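You operate a simulated robot arm through the tools that you are given. There is no shell and no other tool. Be economical: measure what you need, move in short steps, check, and stop when the job is done.

You are at the controls of a simulated robot arm. One attempt, no reset.

JOB
Wipe the small tray dry and stand both poppy pieces in it.
Fine: dry it first; blue cloth, put back after; the berry piece stays out; damage nothing. Set down upright: poppy cake piece. What is to be rubbed or washed off counts as gone when no trace of it is left.
Where things are to end (x, y in the base frame): poppy cake piece within 60 mm of [460, 240]; poppy cake piece within 60 mm of [460, 380].

The check looks at the end state, three seconds after you hand in, the way a careful person would. Anything else that was tipped, shoved, dropped, spilled or broken makes it a failure. Flat cloth is picked up by pressing the open fingertips on it (5 to 10 N) and closing them slowly along it; thin cloth reads only 2 to 8 mm in the jaws.

ROBOT AND FRAMES
A 7-joint arm with a two-finger parallel gripper, fixed in place. Base frame: the origin is at the foot of the arm, x ahead of it, y to its left, z up; the work surface is at about z = 0. Lengths are in mm, angles in degrees, forces in N, time in s.
With the tool pointing down near the work surface it reaches from about 220 to 580 mm from the base axis. Its first joint turns from -66.0 to 66.0 degrees. Payload 2.5 kg.
Tool frame: the origin (TCP) lies between the finger pads and is the grasp point; the fingertips stand 23 mm ahead of it; z points along the fingers, y is the line along which they close. Largest opening 94 mm; finger width 38, thickness 10; the body of the gripper, 54 by 96 mm, starts 39 mm behind the TCP.
Orientation is told as [roll, pitch, yaw] about the base's x, y, z axes, in that order, counted from this pose: with the fingers straight down and closing along the base's y, the tool's x points along the base's -x, its y along +y and its z along -z.

CONTROLS
- The arm moves only by the tool drive_tool. Its argument "targets" is a list that holds one entry, the list of rows, each a list of 7 numbers: the shift along the tool's x, y, z in units of 200 mm (1.0 is 200 mm), then the turn, a rotation vector about the tool's x, y, z in units of 180 degrees (1.0 is 180 degrees), then the opening, from 0 (shut) to 1 (fully open). In form: [[[dx, dy, dz, wx, wy, wz, grip], ...]]. A call has 1 to 10 rows; each row is the pose to reach, as a shift and turn from the pose commanded when the call began, along the tool's axes at that moment. A call with a number of a shift or a turn outside -1 to 1 is refused whole. Each row takes 0.2 s and may step no farther than 50 mm and 8.6 degrees from the row before; otherwise, or with a gripper value out of range, the whole call is refused. Where a pose cannot be reached the arm comes as near as it can. A force on the tool above 40 N (or 10 N above the force at the start of the call, whichever is more), or a blocked arm, ends the call early, and 0.2 s more pass. Each finger travels about 108 mm/s and halts on what it meets, pressing with about 37 N; the grip force reading is that of the motor and also rises with nothing between the fingers. The clock runs only during rows and for 0.2 s after the last one: add rows that repeat a pose to give the fingers time. It gives the time, the measured TCP pose, the force on the tool (base axes), the opening and the grip force at its end, in the units of the frame above (readings bear some noise), with the torque about the TCP (base axes, N m) and any sound that the robot's microphone picked up, and new pictures: "pictures" is both (left out), scene, wrist or none.
- Cameras (640 x 400 px; columns grow to the right, rows downward): "scene" is fixed at [98.5, -392.6, 555.7]; the picture's right is [0.95, -0.30, 0.00], its down [-0.14, -0.43, -0.89] and it looks along [0.27, 0.85, -0.46] (base axes); focal length 341 px, centre (320, 200). "wrist" rides on the gripper at [86, 16, -74] in the tool frame; the picture's right is [-0.18, 0.98, 0.00], its down [-0.58, -0.11, -0.81] and it looks along [-0.79, -0.15, 0.59] (tool axes); focal length 243 px, centre (320, 200). There is no depth. A picture from a camera that has moved, and an enlarged one, comes with that camera's place and axes in the base frame and with its lens.
- enlarge(camera, box): a new picture of the part [left, top, right, bottom] of that camera's present view, enlarged. The clock stands still meanwhile.
- job_done(): hands the job in; it is judged then, once.

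Go step by step. Nothing tells you positions but the pictures and the camera data: compare them with the known pose of the tool, close in by small moves and look again before you grip or let go. The budget is 120 turns and 200 pictures, counting those below and the enlarged ones. Unless the task says otherwise, let go and move clear before handing in, and close with one line.

The tools are called by a JSON object that holds its "fn" and its "kwargs". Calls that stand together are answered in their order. drive_tool: Moves the arm, as the interface text tells. Its arguments: {"type":"object","properties":{"targets":{"type":"array","items":{"type":"array","items":{"type":"array","items":{"type":"number"}}}},"pictures":{"type":"string","enum":["both","scene","wrist","none"]}},"required":["targets"]} The other tools are called the same way: enlarge (camera, box) takes an enlarged picture of a part of a camera's view; job_done () hands the job in.

At the start:

```text
t: 0.0
tcp_pos: [307.3, 120.5, 334.3]
tcp_rot: [-0.1, -0.1, 0.0]
contact_force: [-0.2, -0.3, 0.7]
moment: [-0.01, -0.03, 0.01]
finger_gap: 94.1
grasp_force: 0.1
```

scene: 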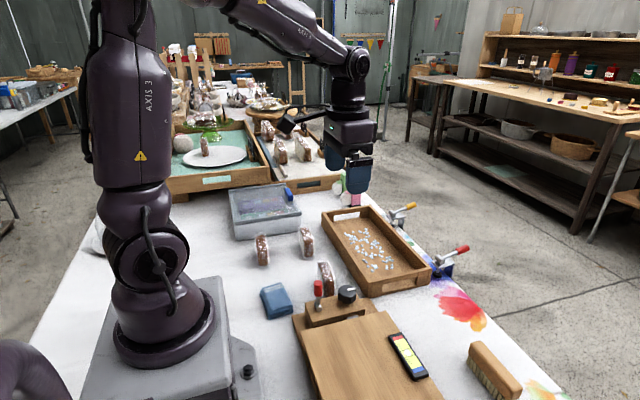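
wrist: 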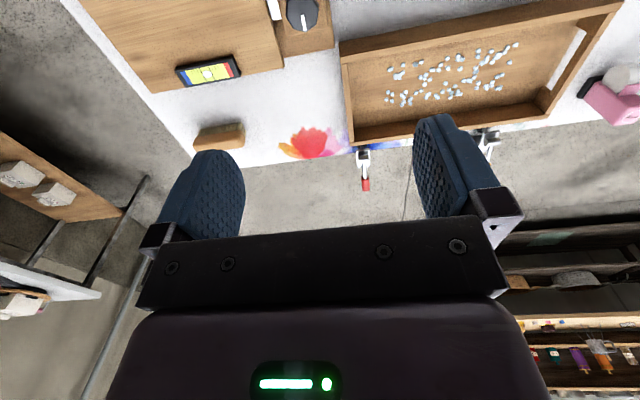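

I see a wooden tray with droplets, a blue folded cloth, three wrapped cake pieces near, and others behind. I'll look closer first.

{"fn": "enlarge", "kwargs": {"camera": "scene", "box": [220, 170, 460, 320]}}

{"fn": "enlarge", "kwargs": {"camera": "scene", "box": [240, 220, 340, 320]}}

{"fn": "enlarge", "kwargs": {"camera": "scene", "box": [160, 80, 360, 205]}}

```text
2.67 times, centred on (340, 245) of scene
camera zoom: at [98.5, -392.6, 555.7], right [0.95, -0.3, 0.0], down [-0.14, -0.43, -0.89], along [0.27, 0.85, -0.46], focal length 909 px, centre (267, 80)
```

zoom: 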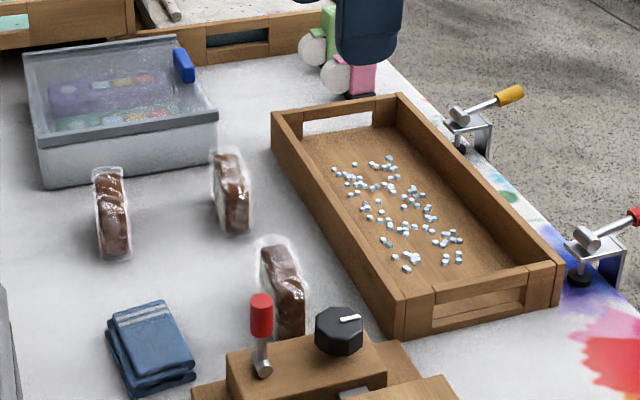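

```text
4.00 times, centred on (290, 270) of scene
camera zoom: at [98.5, -392.6, 555.7], right [0.95, -0.3, 0.0], down [-0.14, -0.43, -0.89], along [0.27, 0.85, -0.46], focal length 1364 px, centre (440, -80)
```

zoom: 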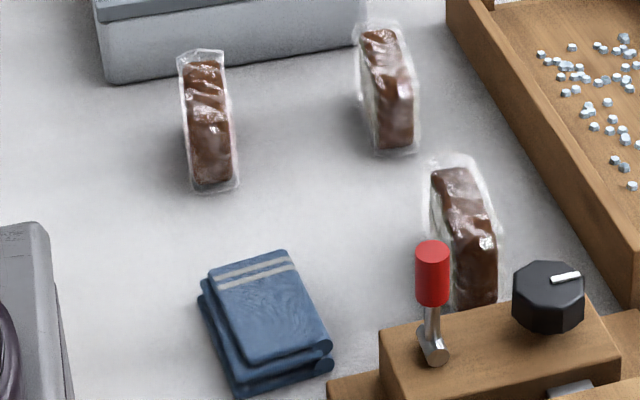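

```text
3.20 times, centred on (260, 142) of scene
camera zoom: at [98.5, -392.6, 555.7], right [0.95, -0.3, 0.0], down [-0.14, -0.43, -0.89], along [0.27, 0.85, -0.46], focal length 1091 px, centre (512, 384)
```

zoom: 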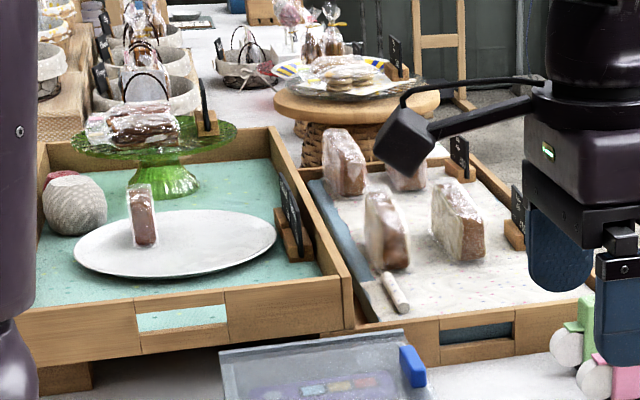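

Three wrapped pieces stand near roughly (173,319), (294,323), (298,171), cloth at ~(180,195), tray centred around (455,305). I'll lower the wrist camera to view the cut faces and tell poppy from berry.

{"fn": "drive_tool", "kwargs": {"targets": [[[0.084, 0.086, 0.16, 0, 0, 0, 1], [0.168, 0.172, 0.32, 0, 0, 0, 1], [0.252, 0.258, 0.48, 0, 0, 0, 1], [0.336, 0.344, 0.64, 0, 0, 0, 1], [0.42, 0.43, 0.8, 0, 0, 0, 1], [0.505, 0.517, 0.97, 0, 0, 0, 1], [0.505, 0.517, 0.97, 0, 0, 0, 1]]], "pictures": "both"}}

```text
t: 1.6
tcp_pos: [205.7, 224.7, 138.4]
tcp_rot: [0.1, 0.0, -0.1]
contact_force: [0.1, 0.1, 0.8]
moment: [0.01, 0.02, -0.02]
finger_gap: 93.9
grasp_force: 0.1
camera wrist: at [118.7, 239.3, 212.8], right [0.18, 0.98, 0.0], down [0.58, -0.11, 0.81], along [0.79, -0.15, -0.59], focal length 243 px, centre (320, 200)
```

scene: 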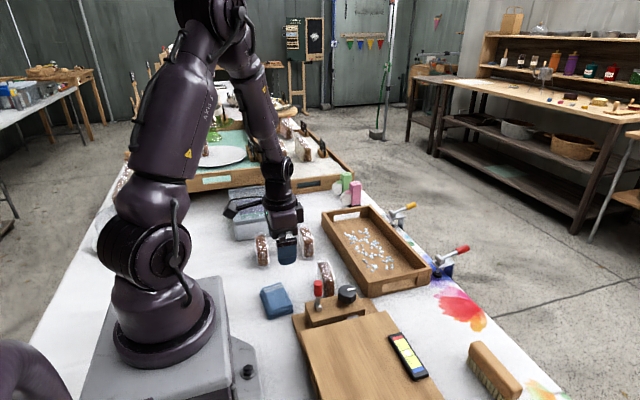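
wrist: 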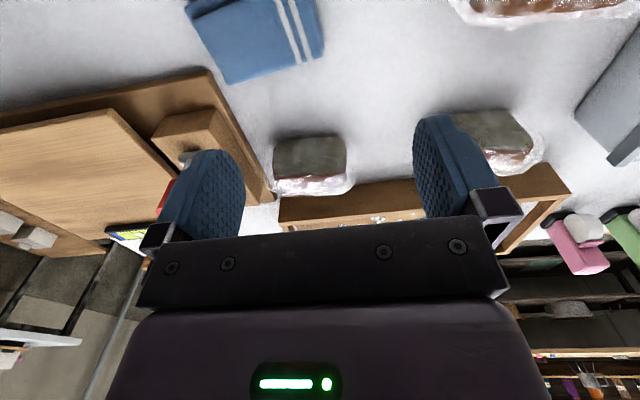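

{"fn": "enlarge", "kwargs": {"camera": "wrist", "box": [240, 110, 380, 210]}}

{"fn": "enlarge", "kwargs": {"camera": "wrist", "box": [430, 90, 570, 190]}}

{"fn": "enlarge", "kwargs": {"camera": "wrist", "box": [440, 0, 640, 60]}}

```text
4.00 times, centred on (310, 160) of wrist
camera zoom: at [118.7, 239.3, 212.8], right [0.18, 0.98, 0.0], down [0.58, -0.11, 0.81], along [0.79, -0.15, -0.59], focal length 970 px, centre (360, 360)
```

zoom: 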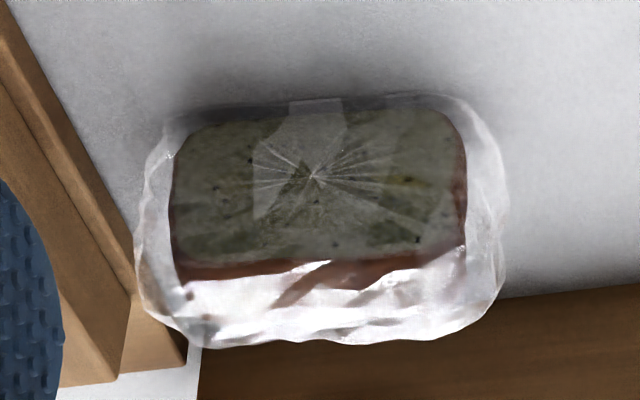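

```text
4.00 times, centred on (500, 140) of wrist
camera zoom: at [118.7, 239.3, 212.8], right [0.18, 0.98, 0.0], down [0.58, -0.11, 0.81], along [0.79, -0.15, -0.59], focal length 970 px, centre (-400, 440)
```

zoom: 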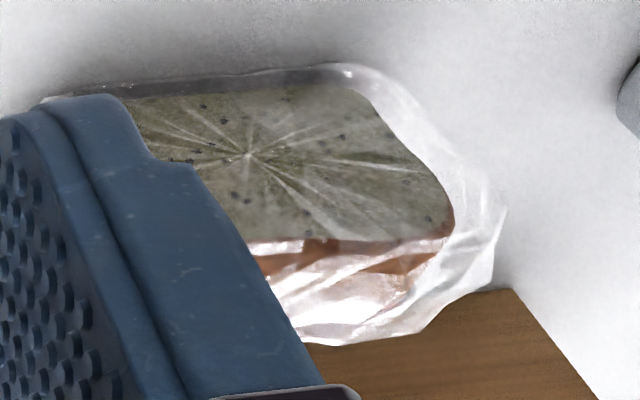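

```text
3.20 times, centred on (540, 30) of wrist
camera zoom: at [118.7, 239.3, 212.8], right [0.18, 0.98, 0.0], down [0.58, -0.11, 0.81], along [0.79, -0.15, -0.59], focal length 776 px, centre (-384, 744)
```

zoom: 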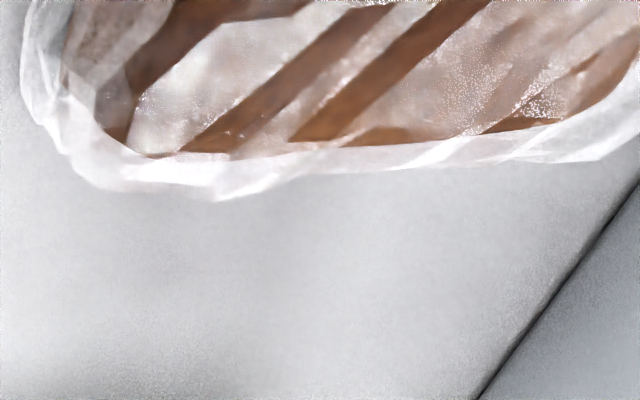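

B at (294,323) clearly shows poppy specks; C is ambiguous. I'll turn the wrist to look at piece A for comparison.

{"fn": "drive_tool", "kwargs": {"targets": [[[0, 0.08, -0.1, 0, 0, -0.045, 1], [-0.02, 0.16, -0.1, 0, 0, -0.09, 1], [-0.04, 0.24, -0.1, 0, 0, -0.135, 1], [-0.07, 0.32, -0.1, 0, 0, -0.18, 1], [-0.07, 0.397, -0.1, 0, 0, -0.225, 1], [-0.07, 0.397, -0.1, 0, 0, -0.27, 1], [-0.07, 0.397, -0.1, 0, 0, -0.315, 1], [-0.07, 0.397, -0.1, 0, 0, -0.36, 1], [-0.07, 0.397, -0.1, 0, 0, -0.405, 1], [-0.07, 0.397, -0.1, 0, 0, -0.45, 1]]], "pictures": "wrist"}}

{"fn": "drive_tool", "kwargs": {"targets": [[[0, 0, 0, 0, 0, -0.045, 1], [0, 0, 0, 0, 0, -0.09, 1], [0, 0, 0, 0, 0, -0.135, 1], [0, 0, 0, 0, 0, -0.18, 1], [0, 0, 0, 0, 0, -0.225, 1], [0, 0, 0, 0, 0, -0.27, 1], [0, 0, 0, 0, 0, -0.315, 1], [0, 0, 0, 0, 0, -0.36, 1]]], "pictures": "wrist"}}

```text
t: 3.8
tcp_pos: [220.7, 305.5, 160.5]
tcp_rot: [0.0, 0.0, 81.1]
contact_force: [-0.3, -0.1, -0.9]
moment: [0.01, 0.01, 0.04]
finger_gap: 94.1
grasp_force: 0.1
camera wrist: at [190.3, 219.6, 234.3], right [-0.94, 0.33, 0.0], down [0.2, 0.56, 0.81], along [0.27, 0.76, -0.59], focal length 243 px, centre (320, 200)
```

wrist: 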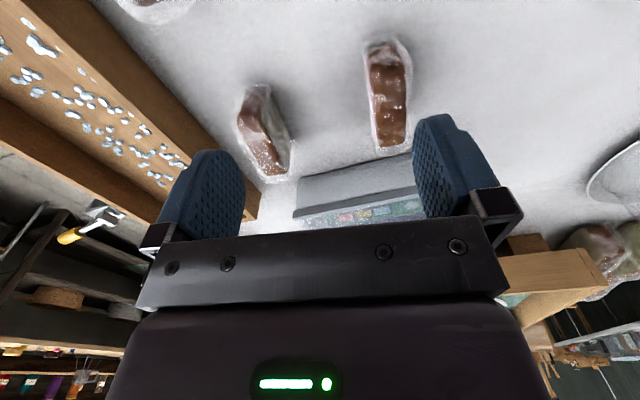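

```text
t: 5.6
tcp_pos: [219.7, 303.7, 158.0]
tcp_rot: [0.0, 0.0, 146.0]
contact_force: [0.8, 0.2, 0.1]
moment: [0.01, -0.01, 0.0]
finger_gap: 94.0
grasp_force: 0.1
camera wrist: at [282.0, 240.5, 233.7], right [-0.7, -0.71, 0.0], down [-0.42, 0.42, 0.81], along [-0.57, 0.57, -0.59], focal length 243 px, centre (320, 200)
```

wrist: 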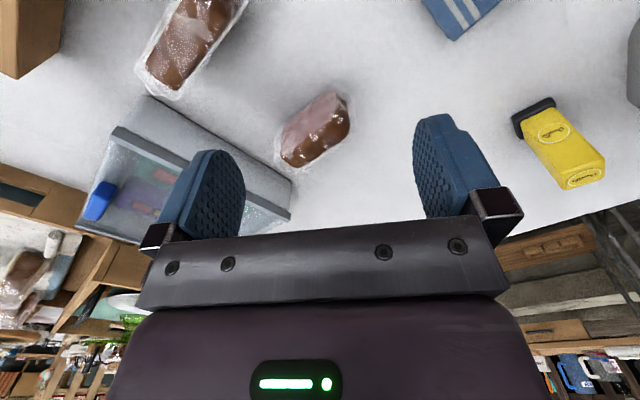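

{"fn": "enlarge", "kwargs": {"camera": "wrist", "box": [265, 80, 365, 180]}}

{"fn": "enlarge", "kwargs": {"camera": "wrist", "box": [100, 0, 260, 100]}}

```text
4.00 times, centred on (315, 130) of wrist
camera zoom: at [282.0, 240.5, 233.7], right [-0.7, -0.71, 0.0], down [-0.42, 0.42, 0.81], along [-0.57, 0.57, -0.59], focal length 970 px, centre (340, 480)
```

zoom: 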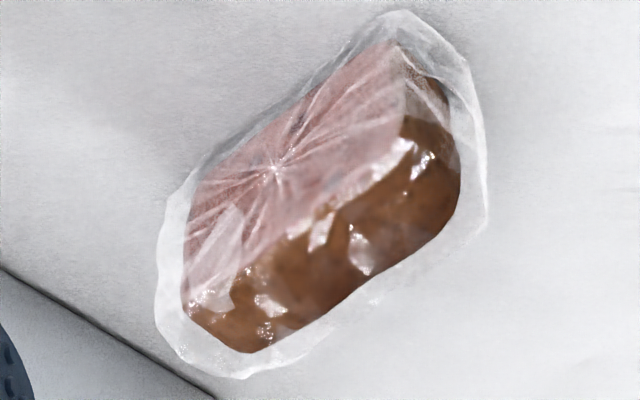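

```text
4.00 times, centred on (180, 50) of wrist
camera zoom: at [282.0, 240.5, 233.7], right [-0.7, -0.71, 0.0], down [-0.42, 0.42, 0.81], along [-0.57, 0.57, -0.59], focal length 970 px, centre (880, 800)
```

zoom: 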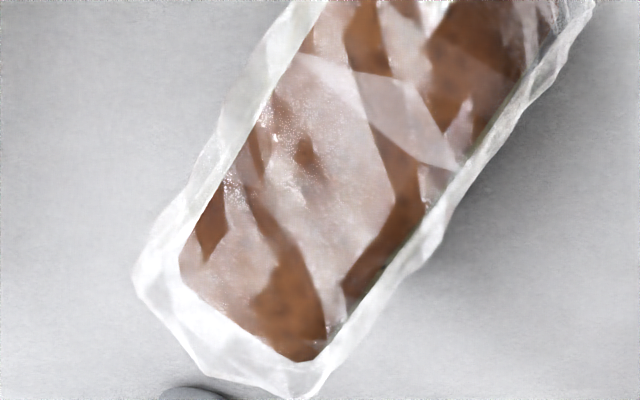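

Piece A is pink (berry) and stays; B and C are poppy. Next I go above the blue cloth (~(181,186), ~48×80 mm, long along y) with fingers closing along x.

{"fn": "drive_tool", "kwargs": {"targets": [[[0.024, 0.085, 0, 0, 0, 0.042, 1], [0.048, 0.17, 0, 0, 0, 0.084, 1], [0.072, 0.256, 0, 0, 0, 0.126, 1], [0.096, 0.342, 0.05, 0, 0, 0.168, 1], [0.12, 0.427, 0.1, 0, 0, 0.21, 1], [0.144, 0.512, 0.17, 0, 0, 0.252, 0.8], [0.168, 0.598, 0.24, 0, 0, 0.294, 0.8], [0.168, 0.598, 0.24, 0, 0, 0.294, 0.8]]], "pictures": "both"}}

```text
t: 7.4
tcp_pos: [181.8, 188.4, 112.1]
tcp_rot: [0.0, 0.0, 92.8]
contact_force: [0.2, -0.6, 0.0]
moment: [-0.02, -0.01, -0.02]
finger_gap: 75.1
grasp_force: 0.1
camera wrist: at [169.1, 99.5, 185.8], right [-0.99, 0.14, 0.0], down [0.08, 0.59, 0.81], along [0.11, 0.8, -0.59], focal length 243 px, centre (320, 200)
```

scene: 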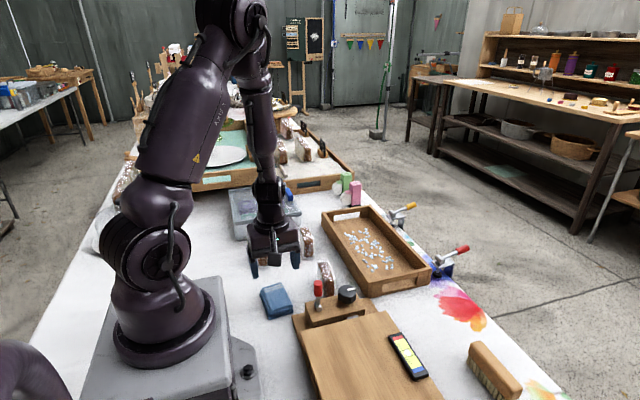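
wrist: 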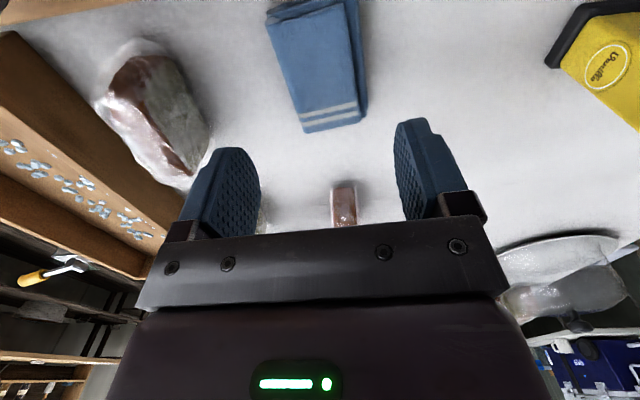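

Cloth measured again: centre (180,186), yaw ~4.5°. Lowering over it with fingers on both long sides.

{"fn": "drive_tool", "kwargs": {"targets": [[[0.012, 0.009, 0.15, 0, 0, -0.008, 0.8], [0.012, 0.009, 0.3, 0, 0, -0.008, 0.8], [0.012, 0.009, 0.41, 0, 0, -0.008, 0.8], [0.012, 0.009, 0.41, 0, 0, -0.008, 0.8]]], "pictures": "both"}}

```text
t: 8.4
tcp_pos: [181.2, 185.8, 29.8]
tcp_rot: [0.0, -0.1, 94.4]
contact_force: [0.4, -0.2, -0.2]
moment: [0.04, 0.0, -0.02]
finger_gap: 75.3
grasp_force: 0.1
camera wrist: at [171.9, 97.1, 104.7], right [-0.99, 0.11, 0.0], down [0.06, 0.59, 0.81], along [0.09, 0.8, -0.59], focal length 243 px, centre (320, 200)
```

scene: 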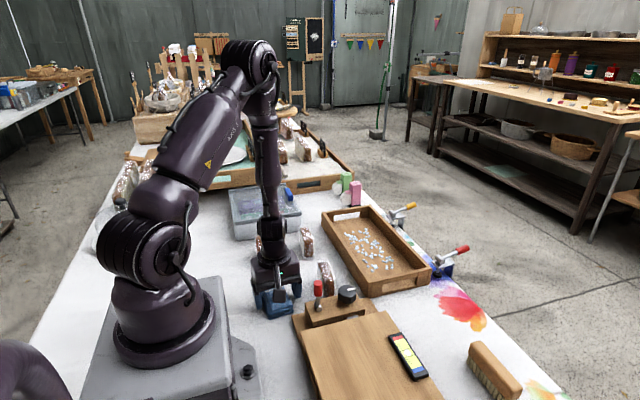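
wrist: 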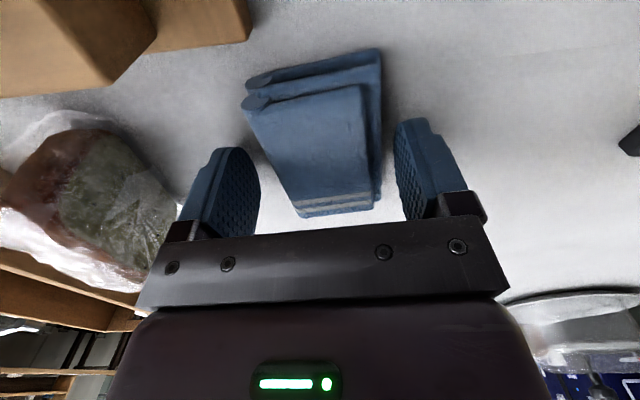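

Fingers straddle the cloth; closing slowly.

{"fn": "drive_tool", "kwargs": {"targets": [[[0, 0, 0, 0, 0, 0, 0.7], [0, 0, 0, 0, 0, 0, 0.6], [0, 0, 0, 0, 0, 0, 0.52], [0, 0, 0, 0, 0, 0, 0.46], [0, 0, 0, 0, 0, 0, 0.4], [0, 0, 0, 0, 0, 0, 0.35], [0, 0, 0, 0, 0, 0, 0.3], [0, 0, 0, 0, 0, 0, 0.3]]], "pictures": "both"}}

```text
t: 10.2
tcp_pos: [182.2, 185.5, 30.5]
tcp_rot: [-0.1, 0.0, 94.4]
contact_force: [-0.6, -0.2, 0.1]
moment: [0.0, -0.01, 0.02]
finger_gap: 54.6
grasp_force: 37.2
camera wrist: at [171.9, 97.1, 105.0], right [-0.99, 0.11, 0.0], down [0.06, 0.59, 0.81], along [0.09, 0.8, -0.59], focal length 243 px, centre (320, 200)
```

scene: 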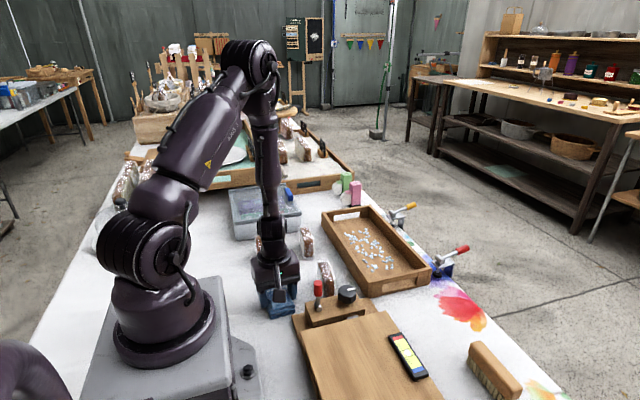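
wrist: 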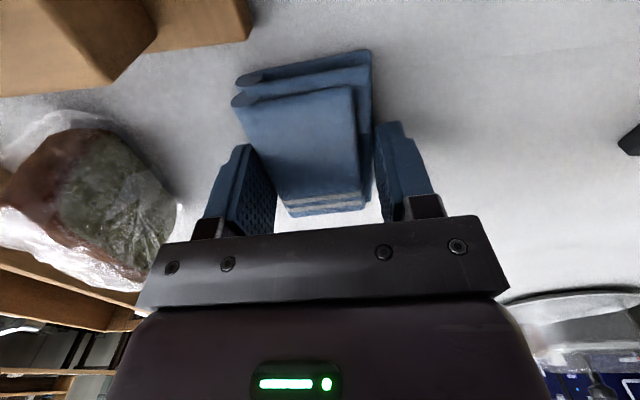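

It holds at 54.6 mm. Lifting.

{"fn": "drive_tool", "kwargs": {"targets": [[[0, 0, -0.1, 0, 0, 0, 0.3], [0, 0, -0.3, 0, 0, 0, 0.3], [0, 0, -0.5, 0, 0, 0, 0.3], [0, 0, -0.6, 0, 0, 0, 0.3]]], "pictures": "both"}}

```text
t: 11.2
tcp_pos: [178.3, 183.3, 150.4]
tcp_rot: [0.0, 0.0, 94.4]
contact_force: [0.8, 0.1, 0.5]
moment: [-0.03, 0.0, 0.02]
finger_gap: 28.2
grasp_force: 0.0
camera wrist: at [168.1, 95.2, 225.0], right [-0.99, 0.11, 0.0], down [0.06, 0.59, 0.81], along [0.09, 0.8, -0.59], focal length 243 px, centre (320, 200)
```

scene: 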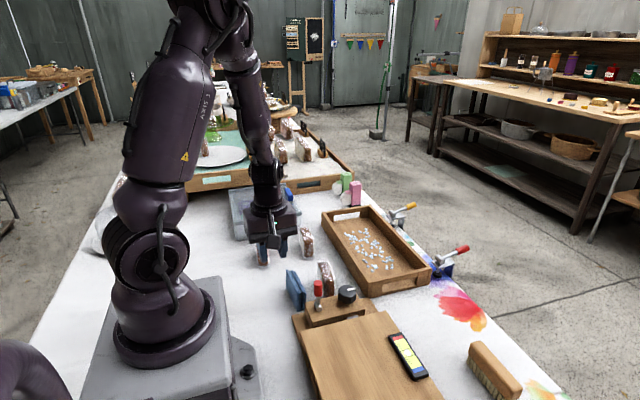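
wrist: 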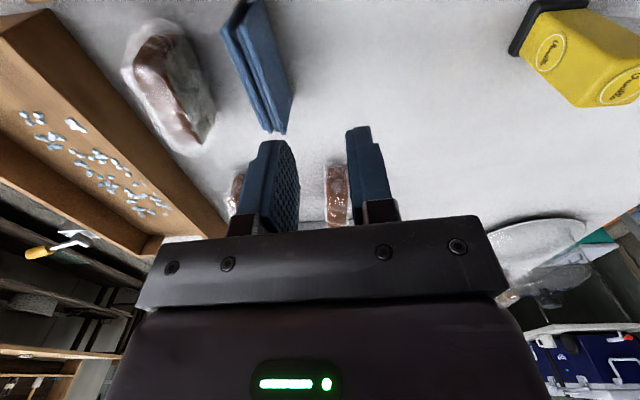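

The cloth slipped out and now stands on its long edge. Looking closely.

{"fn": "enlarge", "kwargs": {"camera": "scene", "box": [240, 220, 360, 320]}}

{"fn": "enlarge", "kwargs": {"camera": "wrist", "box": [120, 0, 320, 150]}}

```text
4.00 times, centred on (300, 270) of scene
camera zoom: at [98.5, -392.6, 555.7], right [0.95, -0.3, 0.0], down [-0.14, -0.43, -0.89], along [0.27, 0.85, -0.46], focal length 1364 px, centre (400, -80)
```

zoom: 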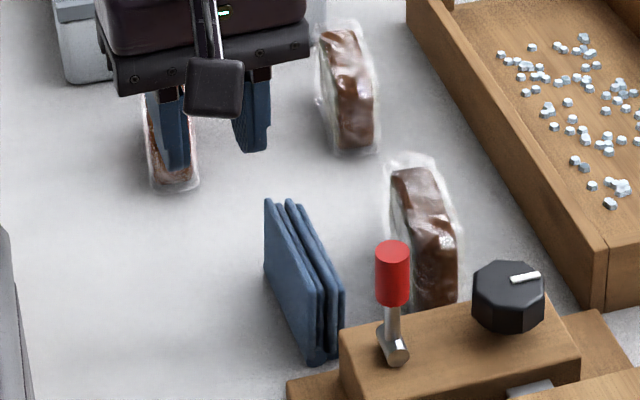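

```text
2.67 times, centred on (220, 75) of wrist
camera zoom: at [168.1, 95.2, 225.0], right [-0.99, 0.11, 0.0], down [0.06, 0.59, 0.81], along [0.09, 0.8, -0.59], focal length 647 px, centre (587, 533)
```

zoom: 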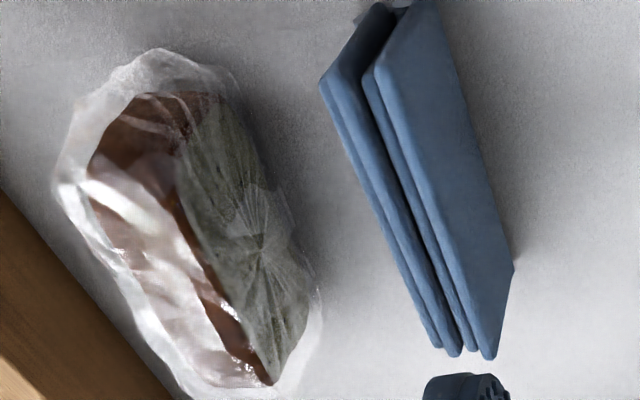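

The pad is fairly stiff: it rolled on edge, now vertical, centre about (227,190), ~16 thick, 48 tall. That is a better grasp across its thickness; I move above it and check.

{"fn": "drive_tool", "kwargs": {"targets": [[[0, -0.12, 0, 0, 0, 0, 0.5], [-0.007, -0.236, 0, 0, 0, -0.006, 0.5], [-0.007, -0.236, 0.15, 0, 0, -0.006, 0.5], [-0.007, -0.236, 0.15, 0, 0, -0.006, 0.5]]], "pictures": "both"}}

```text
t: 12.2
tcp_pos: [225.6, 190.5, 118.8]
tcp_rot: [0.0, 0.0, 95.4]
contact_force: [0.3, 0.4, -0.4]
moment: [0.0, 0.01, -0.01]
finger_gap: 46.9
grasp_force: 0.0
camera wrist: at [217.0, 100.6, 193.0], right [-1.0, 0.09, 0.0], down [0.05, 0.59, 0.81], along [0.07, 0.8, -0.59], focal length 243 px, centre (320, 200)
```

scene: 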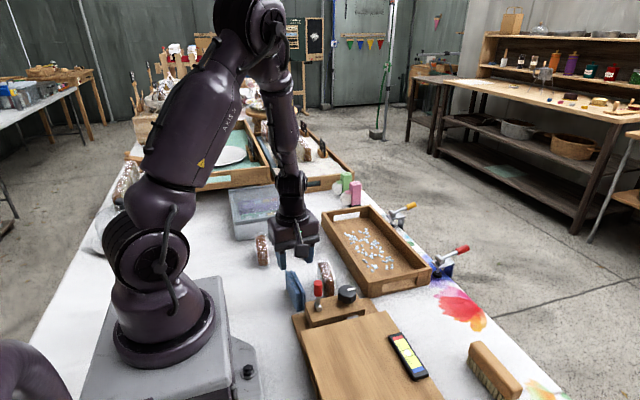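
wrist: 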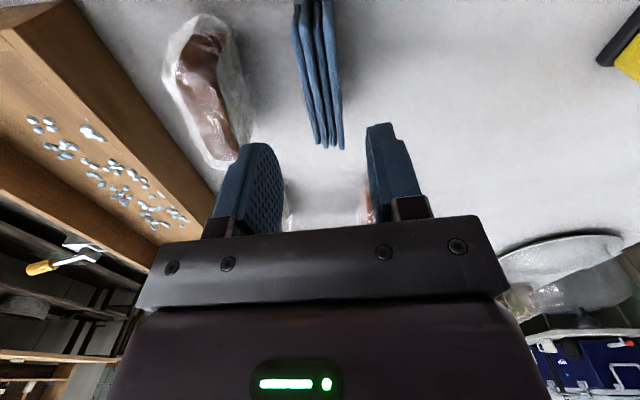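

Pad centre about (222.5,187); small correction, then descend with fingertips stopping at ~20 mm and close.

{"fn": "drive_tool", "kwargs": {"targets": [[[0.01, 0.014, 0, 0, 0, 0, 0.5], [0.01, 0.014, 0.12, 0, 0, 0, 0.5], [0.01, 0.014, 0.24, 0, 0, 0, 0.5], [0.01, 0.014, 0.375, 0, 0, 0, 0.5], [0.01, 0.014, 0.375, 0, 0, 0, 0.5]]], "pictures": "both"}}

```text
t: 13.4
tcp_pos: [223.0, 185.0, 42.8]
tcp_rot: [0.0, 0.1, 95.4]
contact_force: [-0.4, 0.0, 0.1]
moment: [-0.02, 0.01, 0.01]
finger_gap: 47.1
grasp_force: 0.0
camera wrist: at [215.3, 96.3, 118.0], right [-1.0, 0.09, 0.0], down [0.05, 0.59, 0.81], along [0.07, 0.8, -0.59], focal length 243 px, centre (320, 200)
```

scene: 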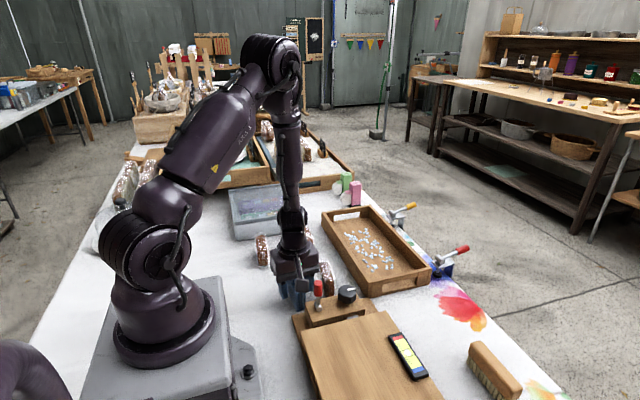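
wrist: 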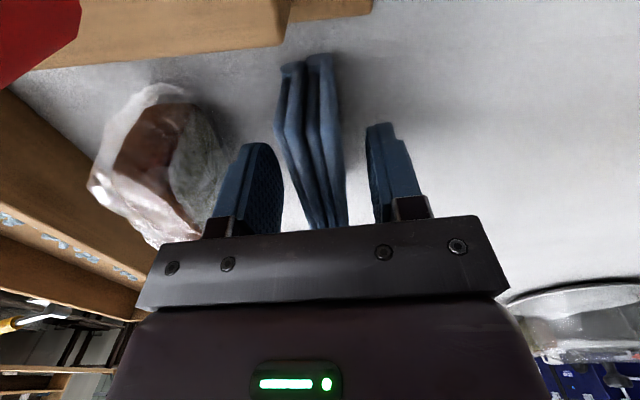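

{"fn": "drive_tool", "kwargs": {"targets": [[[0, 0, 0, 0, 0, 0, 0.4], [0, 0, 0, 0, 0, 0, 0.3], [0, 0, 0, 0, 0, 0, 0.22], [0, 0, 0, 0, 0, 0, 0.15], [0, 0, 0, 0, 0, 0, 0.1], [0, 0, 0, 0, 0, 0, 0.03], [0, 0, 0, 0, 0, 0, 0.0], [0, 0, -0.05, 0, 0, 0, 0], [0, 0, -0.15, 0, 0, 0, 0], [0, 0, -0.15, 0, 0, 0, 0]]], "pictures": "both"}}

```text
t: 15.6
tcp_pos: [222.4, 184.3, 74.4]
tcp_rot: [0.0, -0.1, 95.5]
contact_force: [0.8, 0.3, 0.3]
moment: [0.0, 0.02, 0.04]
finger_gap: 23.0
grasp_force: 36.9
camera wrist: at [214.2, 95.6, 149.1], right [-1.0, 0.09, 0.0], down [0.05, 0.59, 0.81], along [0.07, 0.8, -0.59], focal length 243 px, centre (320, 200)
```

scene: 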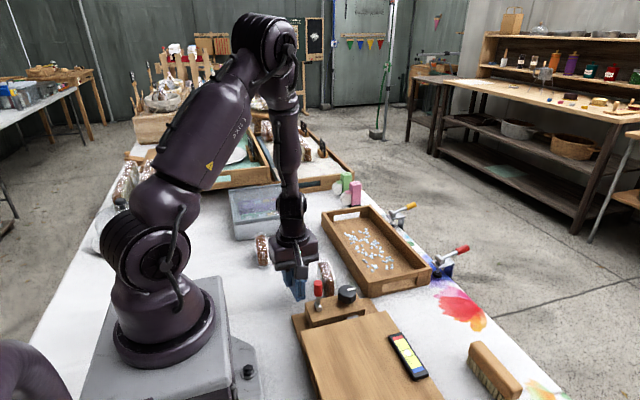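
wrist: 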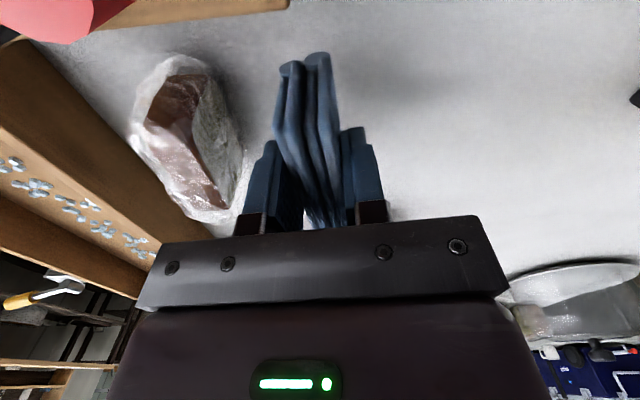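

Cloth held firmly (23 mm). I carry it up and over toward the tray, turning so its long edge lies along x.

{"fn": "drive_tool", "kwargs": {"targets": [[[0, 0, -0.2, 0, 0, 0.0, 0], [0, 0, -0.4, 0, 0, 0.045, 0], [0, 0, -0.5, 0, 0, 0.09, 0], [0, -0.1, -0.5, 0, 0, 0.135, 0], [0, -0.2, -0.5, 0, 0, 0.18, 0], [0, -0.3, -0.5, 0, 0, 0.225, 0], [0, -0.42, -0.5, 0, 0, 0.27, 0], [0, -0.54, -0.5, 0, 0, 0.315, 0], [0, -0.66, -0.5, 0, 0, 0.36, 0], [0, -0.78, -0.5, 0, 0, 0.405, 0]]], "pictures": "none"}}

```text
t: 17.8
tcp_pos: [378.2, 201.4, 175.5]
tcp_rot: [0.1, 0.0, 22.3]
contact_force: [0.0, 0.1, -0.2]
moment: [0.01, 0.0, -0.02]
finger_gap: 23.2
grasp_force: 37.0
```

{"fn": "drive_tool", "kwargs": {"targets": [[[-0.13, -0.004, 0, 0, 0, 0.042, 0], [-0.27, -0.008, 0.05, 0, 0, 0.084, 0], [-0.411, -0.013, 0.15, 0, 0, 0.125, 0], [-0.411, -0.013, 0.25, 0, 0, 0.125, 0], [-0.411, -0.013, 0.25, 0, 0, 0.125, 0]]], "pictures": "both"}}

```text
t: 19.0
tcp_pos: [457.3, 230.4, 124.2]
tcp_rot: [0.0, 0.0, 0.0]
contact_force: [0.4, -0.1, 0.4]
moment: [-0.01, 0.01, 0.03]
finger_gap: 23.0
grasp_force: 36.7
camera wrist: at [369.5, 245.8, 199.0], right [0.18, 0.98, 0.0], down [0.58, -0.11, 0.81], along [0.79, -0.15, -0.59], focal length 243 px, centre (320, 200)
```

scene: 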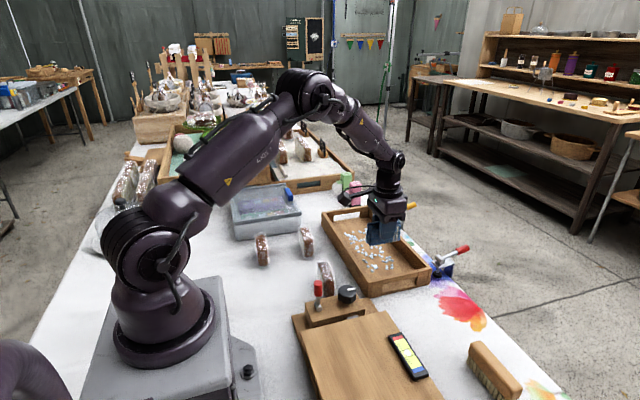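
wrist: 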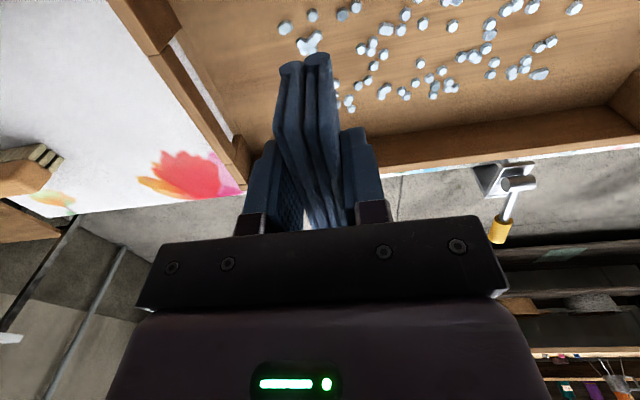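

Drops span x≈425–497, y≈208–397. I start at the near end: move to (450,196) and lower toward the floor.

{"fn": "drive_tool", "kwargs": {"targets": [[[0.036, -0.17, 0.0, 0, 0, 0, 0], [0.036, -0.17, 0.15, 0, 0, 0, 0], [0.036, -0.17, 0.3, 0, 0, 0, 0], [0.036, -0.17, 0.33, 0, 0, 0, 0], [0.036, -0.17, 0.345, 0, 0, 0, 0], [0.036, -0.17, 0.36, 0, 0, 0, 0]]], "pictures": "both"}}

```text
t: 20.4
tcp_pos: [449.7, 194.4, 55.2]
tcp_rot: [0.0, 0.1, 0.0]
contact_force: [-4.3, -2.2, 8.8]
moment: [-0.06, 0.12, 0.02]
finger_gap: 23.0
grasp_force: 36.5
camera wrist: at [362.6, 209.6, 128.4], right [0.18, 0.98, 0.0], down [0.58, -0.11, 0.81], along [0.79, -0.15, -0.59], focal length 243 px, centre (320, 200)
```

scene: 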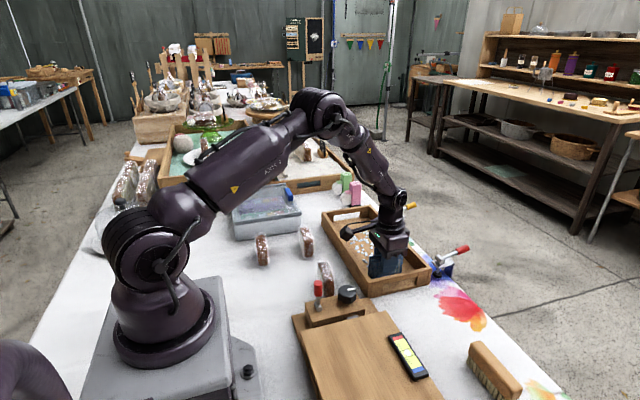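
wrist: 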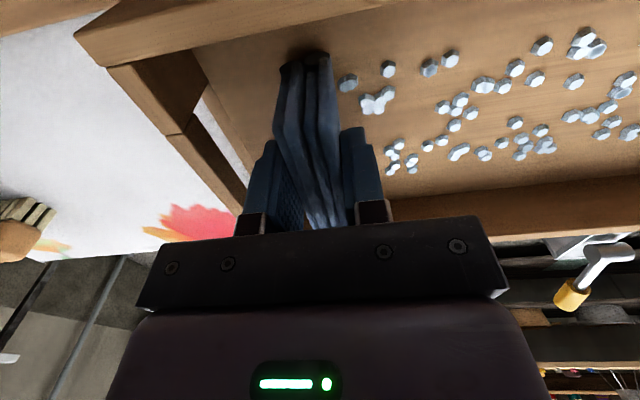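

Contact at ~9 N. Sweeping +y gently in one stroke.

{"fn": "drive_tool", "kwargs": {"targets": [[[0, 0.05, 0, 0, 0, 0, 0], [0, 0.1, 0, 0, 0, 0, 0], [0, 0.15, 0, 0, 0, 0, 0], [0, 0.2, 0, 0, 0, 0, 0], [0, 0.25, 0, 0, 0, 0, 0], [0, 0.3, 0, 0, 0, 0, 0]]], "pictures": "both"}}

```text
t: 21.8
tcp_pos: [448.9, 256.4, 53.6]
tcp_rot: [0.0, 0.1, 0.0]
contact_force: [-0.6, -5.2, 12.2]
moment: [-0.21, -0.1, -0.02]
finger_gap: 23.1
grasp_force: 36.9
camera wrist: at [362.2, 270.9, 128.3], right [0.18, 0.98, 0.0], down [0.58, -0.11, 0.81], along [0.79, -0.15, -0.59], focal length 243 px, centre (320, 200)
```

scene: 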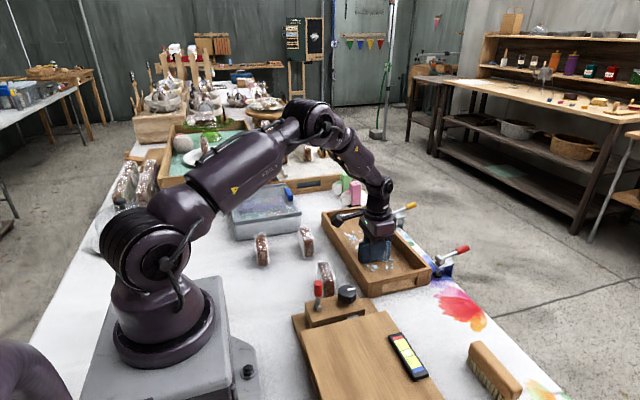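
wrist: 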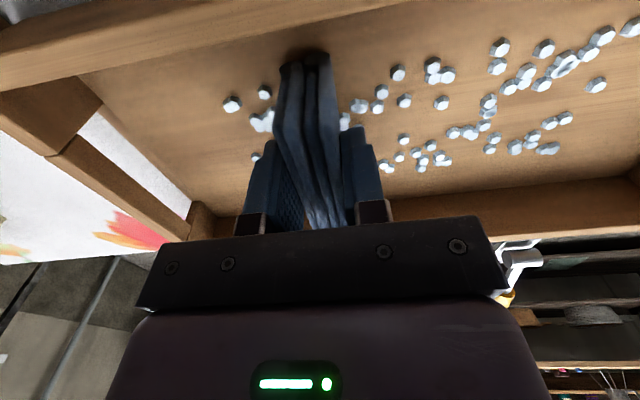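

{"fn": "enlarge", "kwargs": {"camera": "scene", "box": [320, 200, 440, 300]}}

{"fn": "enlarge", "kwargs": {"camera": "wrist", "box": [200, 30, 460, 190]}}

```text
4.00 times, centred on (380, 250) of scene
camera zoom: at [98.4, -392.7, 555.7], right [0.95, -0.3, 0.0], down [-0.14, -0.43, -0.89], along [0.27, 0.85, -0.46], focal length 1364 px, centre (80, 0)
```

zoom: 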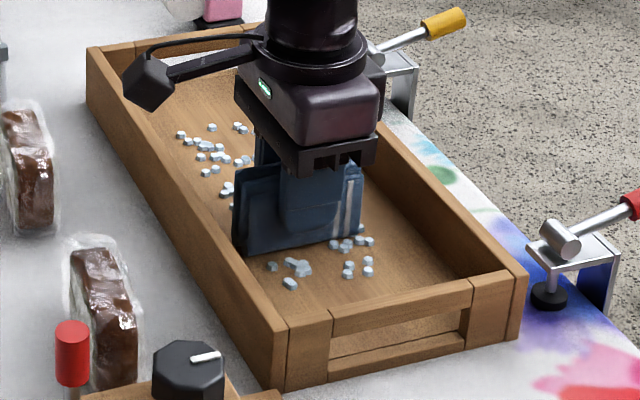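

```text
2.46 times, centred on (330, 110) of wrist
camera zoom: at [362.2, 270.9, 128.3], right [0.18, 0.98, 0.0], down [0.58, -0.11, 0.81], along [0.79, -0.15, -0.59], focal length 597 px, centre (295, 422)
```

zoom: 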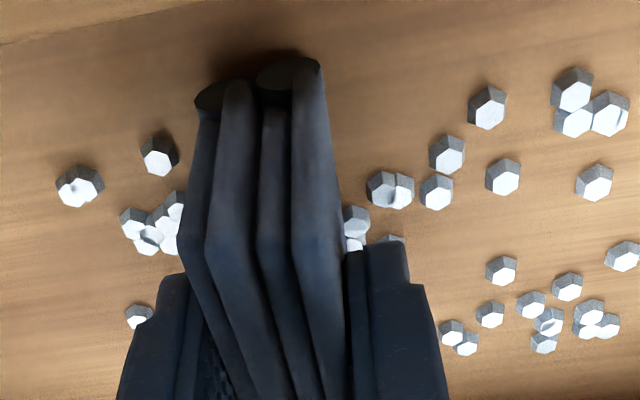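

Drops behind the cloth are still there after one pass. I'll stroke back over the same strip a bit firmer and compare.

{"fn": "drive_tool", "kwargs": {"targets": [[[0, -0.05, 0.02, 0, 0, 0, 0], [0, -0.1, 0.02, 0, 0, 0, 0], [0, -0.15, 0.02, 0, 0, 0, 0], [0, -0.2, 0.02, 0, 0, 0, 0], [0, -0.25, 0.02, 0, 0, 0, 0], [0, -0.3, 0.02, 0, 0, 0, 0], [0, -0.34, 0.02, 0, 0, 0, 0]]], "pictures": "wrist"}}

{"fn": "enlarge", "kwargs": {"camera": "wrist", "box": [300, 10, 560, 190]}}

```text
t: 22.3
tcp_pos: [449.9, 248.9, 53.7]
tcp_rot: [0.9, -0.5, 0.1]
contact_force: [-0.8, -0.3, 5.3]
moment: [-0.04, 0.28, 0.03]
finger_gap: 22.8
grasp_force: 37.3
stopped in row 2: the force on the tool passed its limit at 42 N (the readings are from after the stop); the commanded pose is now the measured one
camera wrist: at [361.6, 262.3, 128.3], right [0.18, 0.98, 0.02], down [0.58, -0.12, 0.81], along [0.8, -0.14, -0.59], focal length 243 px, centre (320, 200)
```

wrist: 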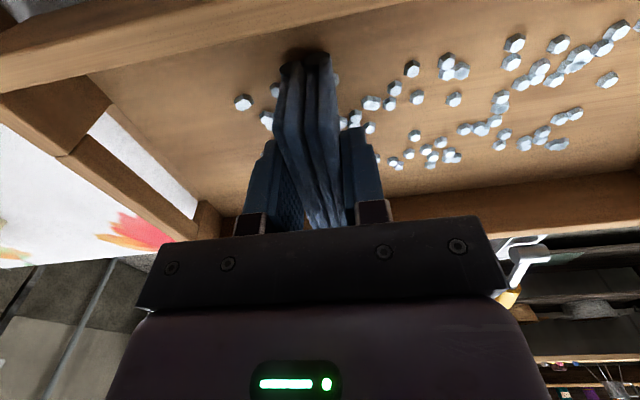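

```text
2.22 times, centred on (430, 100) of wrist
camera zoom: at [361.6, 262.3, 128.3], right [0.18, 0.98, 0.02], down [0.58, -0.12, 0.81], along [0.8, -0.14, -0.59], focal length 539 px, centre (76, 422)
```

zoom: 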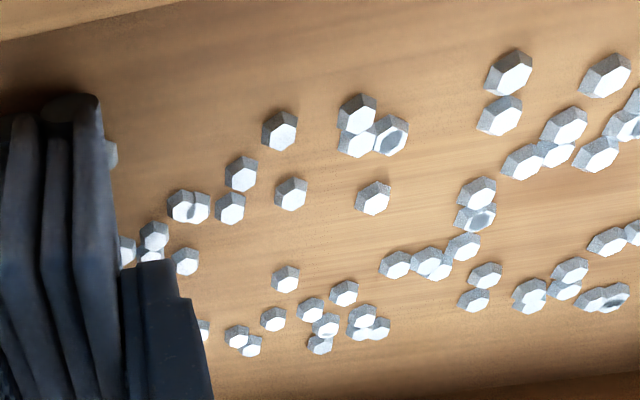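

Too stiff to press deeper; I keep the present ~5–9 N and stroke back and forth over the near end a few times to see whether drops fade.

{"fn": "drive_tool", "kwargs": {"targets": [[[0, -0.07, 0, 0, 0, 0, 0], [0, -0.15, 0, 0, 0, 0, 0], [0, -0.23, 0, 0, 0, 0, 0], [0, -0.15, 0, 0, 0, 0, 0], [0, -0.07, 0, 0, 0, 0, 0], [0, 0, 0, 0, 0, 0, 0], [0, -0.07, 0, 0, 0, 0, 0], [0, -0.15, 0, 0, 0, 0, 0], [0, -0.23, 0, 0, 0, 0, 0]]], "pictures": "wrist"}}

{"fn": "enlarge", "kwargs": {"camera": "wrist", "box": [300, 10, 560, 190]}}

```text
t: 24.3
tcp_pos: [449.4, 204.2, 53.9]
tcp_rot: [1.1, -0.6, 0.2]
contact_force: [-0.8, 7.8, 16.1]
moment: [0.13, 0.42, -0.18]
finger_gap: 23.0
grasp_force: 37.0
camera wrist: at [362.0, 217.3, 128.0], right [0.18, 0.98, 0.02], down [0.57, -0.12, 0.81], along [0.8, -0.13, -0.59], focal length 243 px, centre (320, 200)
```

wrist: 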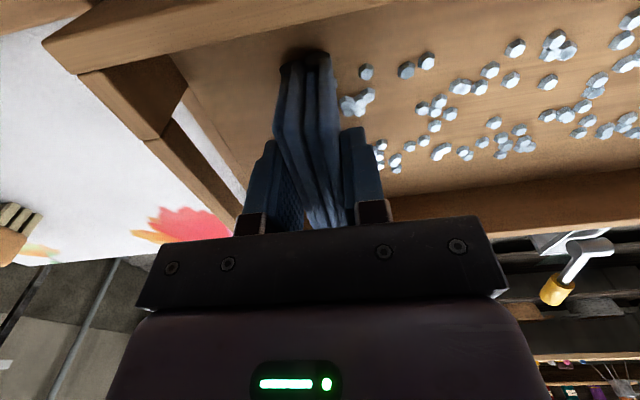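

```text
2.22 times, centred on (430, 100) of wrist
camera zoom: at [362.0, 217.3, 128.0], right [0.18, 0.98, 0.02], down [0.57, -0.12, 0.81], along [0.8, -0.13, -0.59], focal length 539 px, centre (76, 422)
```

zoom: 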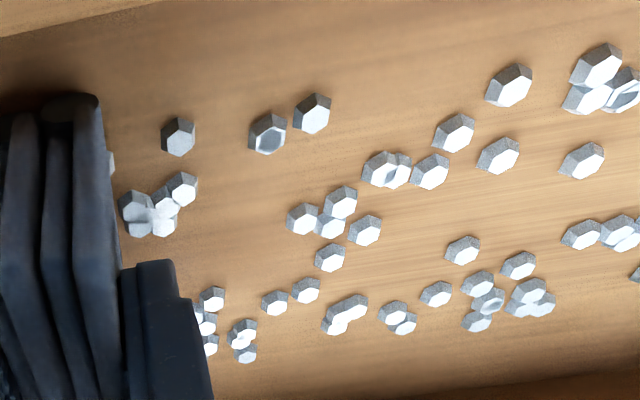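

No drops removed; the fingertips ride 23 mm above the floor with only the pad's edge touching. I'll regrip lower so the tips press the pad near the floor, and look.

{"fn": "drive_tool", "kwargs": {"targets": [[[0, 0, -0.01, 0, 0, 0, 0.3], [0, 0, -0.01, 0, 0, 0, 0.45], [0, 0, -0.01, 0, 0, 0, 0.5], [0, 0, -0.01, 0, 0, 0, 0.5]]], "pictures": "both"}}

{"fn": "enlarge", "kwargs": {"camera": "scene", "box": [320, 200, 440, 300]}}

```text
t: 25.3
tcp_pos: [450.4, 203.3, 54.6]
tcp_rot: [0.8, -0.4, 0.2]
contact_force: [0.8, 0.3, -0.3]
moment: [-0.03, -0.01, 0.02]
finger_gap: 46.9
grasp_force: 0.0
camera wrist: at [362.2, 216.4, 128.5], right [0.18, 0.98, 0.02], down [0.58, -0.12, 0.81], along [0.8, -0.14, -0.59], focal length 243 px, centre (320, 200)
```

scene: 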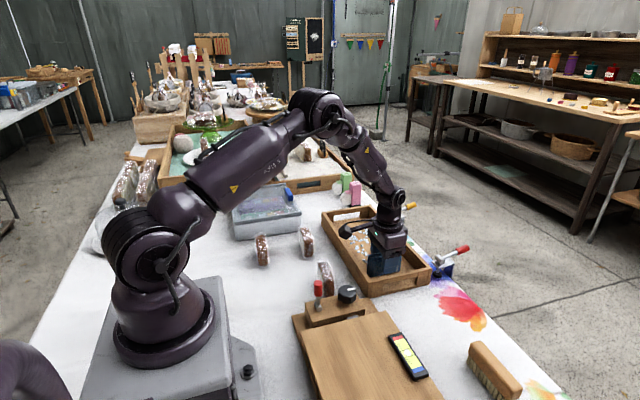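
wrist: 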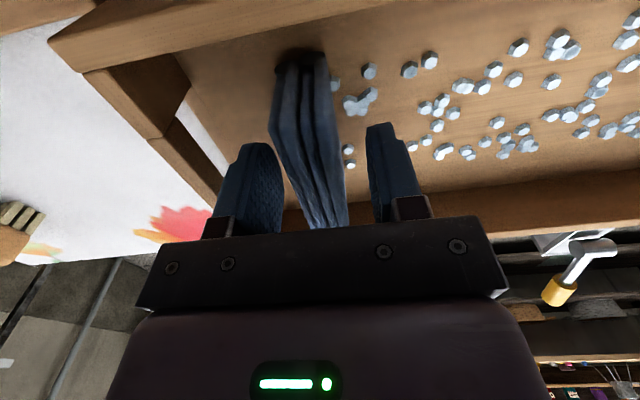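

```text
4.00 times, centred on (380, 250) of scene
camera zoom: at [98.5, -392.6, 555.7], right [0.95, -0.3, 0.0], down [-0.14, -0.43, -0.89], along [0.27, 0.85, -0.46], focal length 1364 px, centre (80, 0)
```

zoom: 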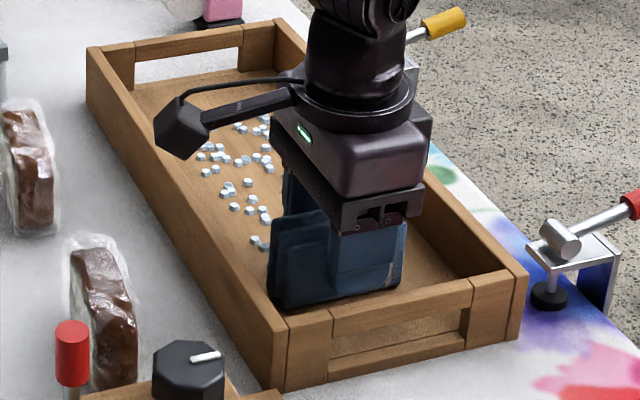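

{"fn": "drive_tool", "kwargs": {"targets": [[[0, 0, 0.04, 0, 0, 0, 0.5], [0, 0, 0.085, 0, 0, 0, 0.5], [0, 0, 0.085, 0, 0, 0, 0.4], [0, 0, 0.085, 0, 0, 0, 0.3], [0, 0, 0.085, 0, 0, 0, 0.2], [0, 0, 0.085, 0, 0, 0, 0.1], [0, 0, 0.085, 0, 0, 0, 0.0], [0, 0, 0.085, 0, 0, 0, 0.0]]], "pictures": "wrist"}}

```text
t: 27.1
tcp_pos: [450.3, 201.5, 38.5]
tcp_rot: [0.9, -0.4, 0.1]
contact_force: [-0.1, 0.1, 0.8]
moment: [0.01, 0.06, 0.0]
finger_gap: 22.9
grasp_force: 36.9
camera wrist: at [362.0, 216.0, 111.7], right [0.18, 0.98, 0.02], down [0.58, -0.12, 0.81], along [0.8, -0.14, -0.59], focal length 243 px, centre (320, 200)
```

wrist: 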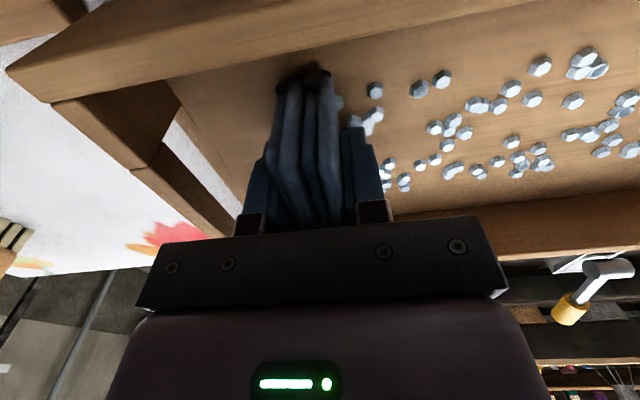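

Regripped low. Now pressing slightly and making short strokes from y≈201 to 240 and back.

{"fn": "drive_tool", "kwargs": {"targets": [[[0, 0, 0.006, 0, 0, 0, 0], [0, 0.04, 0.006, 0, 0, 0, 0], [0, 0.08, 0.006, 0, 0, 0, 0], [0, 0.12, 0.006, 0, 0, 0, 0], [0, 0.16, 0.006, 0, 0, 0, 0], [0, 0.2, 0.006, 0, 0, 0, 0], [0, 0.16, 0.006, 0, 0, 0, 0], [0, 0.12, 0.006, 0, 0, 0, 0], [0, 0.06, 0.006, 0, 0, 0, 0], [0, 0.0, 0.006, 0, 0, 0, 0]]], "pictures": "wrist"}}

{"fn": "enlarge", "kwargs": {"camera": "wrist", "box": [300, 10, 560, 190]}}

```text
t: 29.3
tcp_pos: [450.4, 204.5, 36.4]
tcp_rot: [1.0, -0.5, 0.3]
contact_force: [0.1, 8.4, 20.2]
moment: [-0.01, 0.34, -0.05]
finger_gap: 23.1
grasp_force: 36.7
camera wrist: at [362.7, 217.0, 111.1], right [0.18, 0.98, 0.02], down [0.57, -0.12, 0.81], along [0.8, -0.13, -0.59], focal length 243 px, centre (320, 200)
```

wrist: 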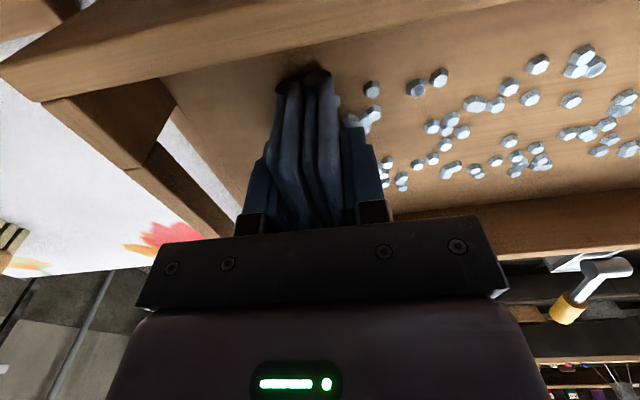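

```text
2.22 times, centred on (430, 100) of wrist
camera zoom: at [362.7, 217.0, 111.1], right [0.18, 0.98, 0.02], down [0.57, -0.12, 0.81], along [0.8, -0.13, -0.59], focal length 539 px, centre (76, 422)
```

zoom: 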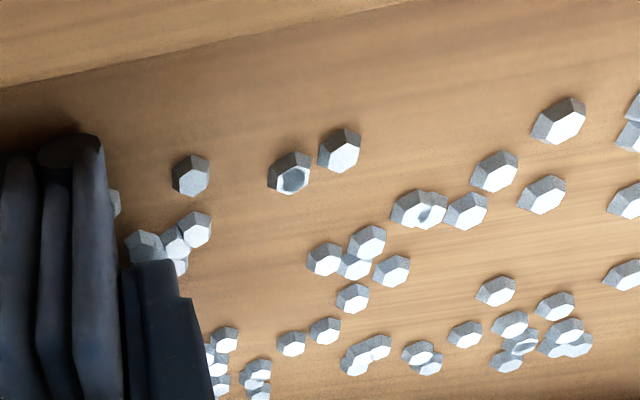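

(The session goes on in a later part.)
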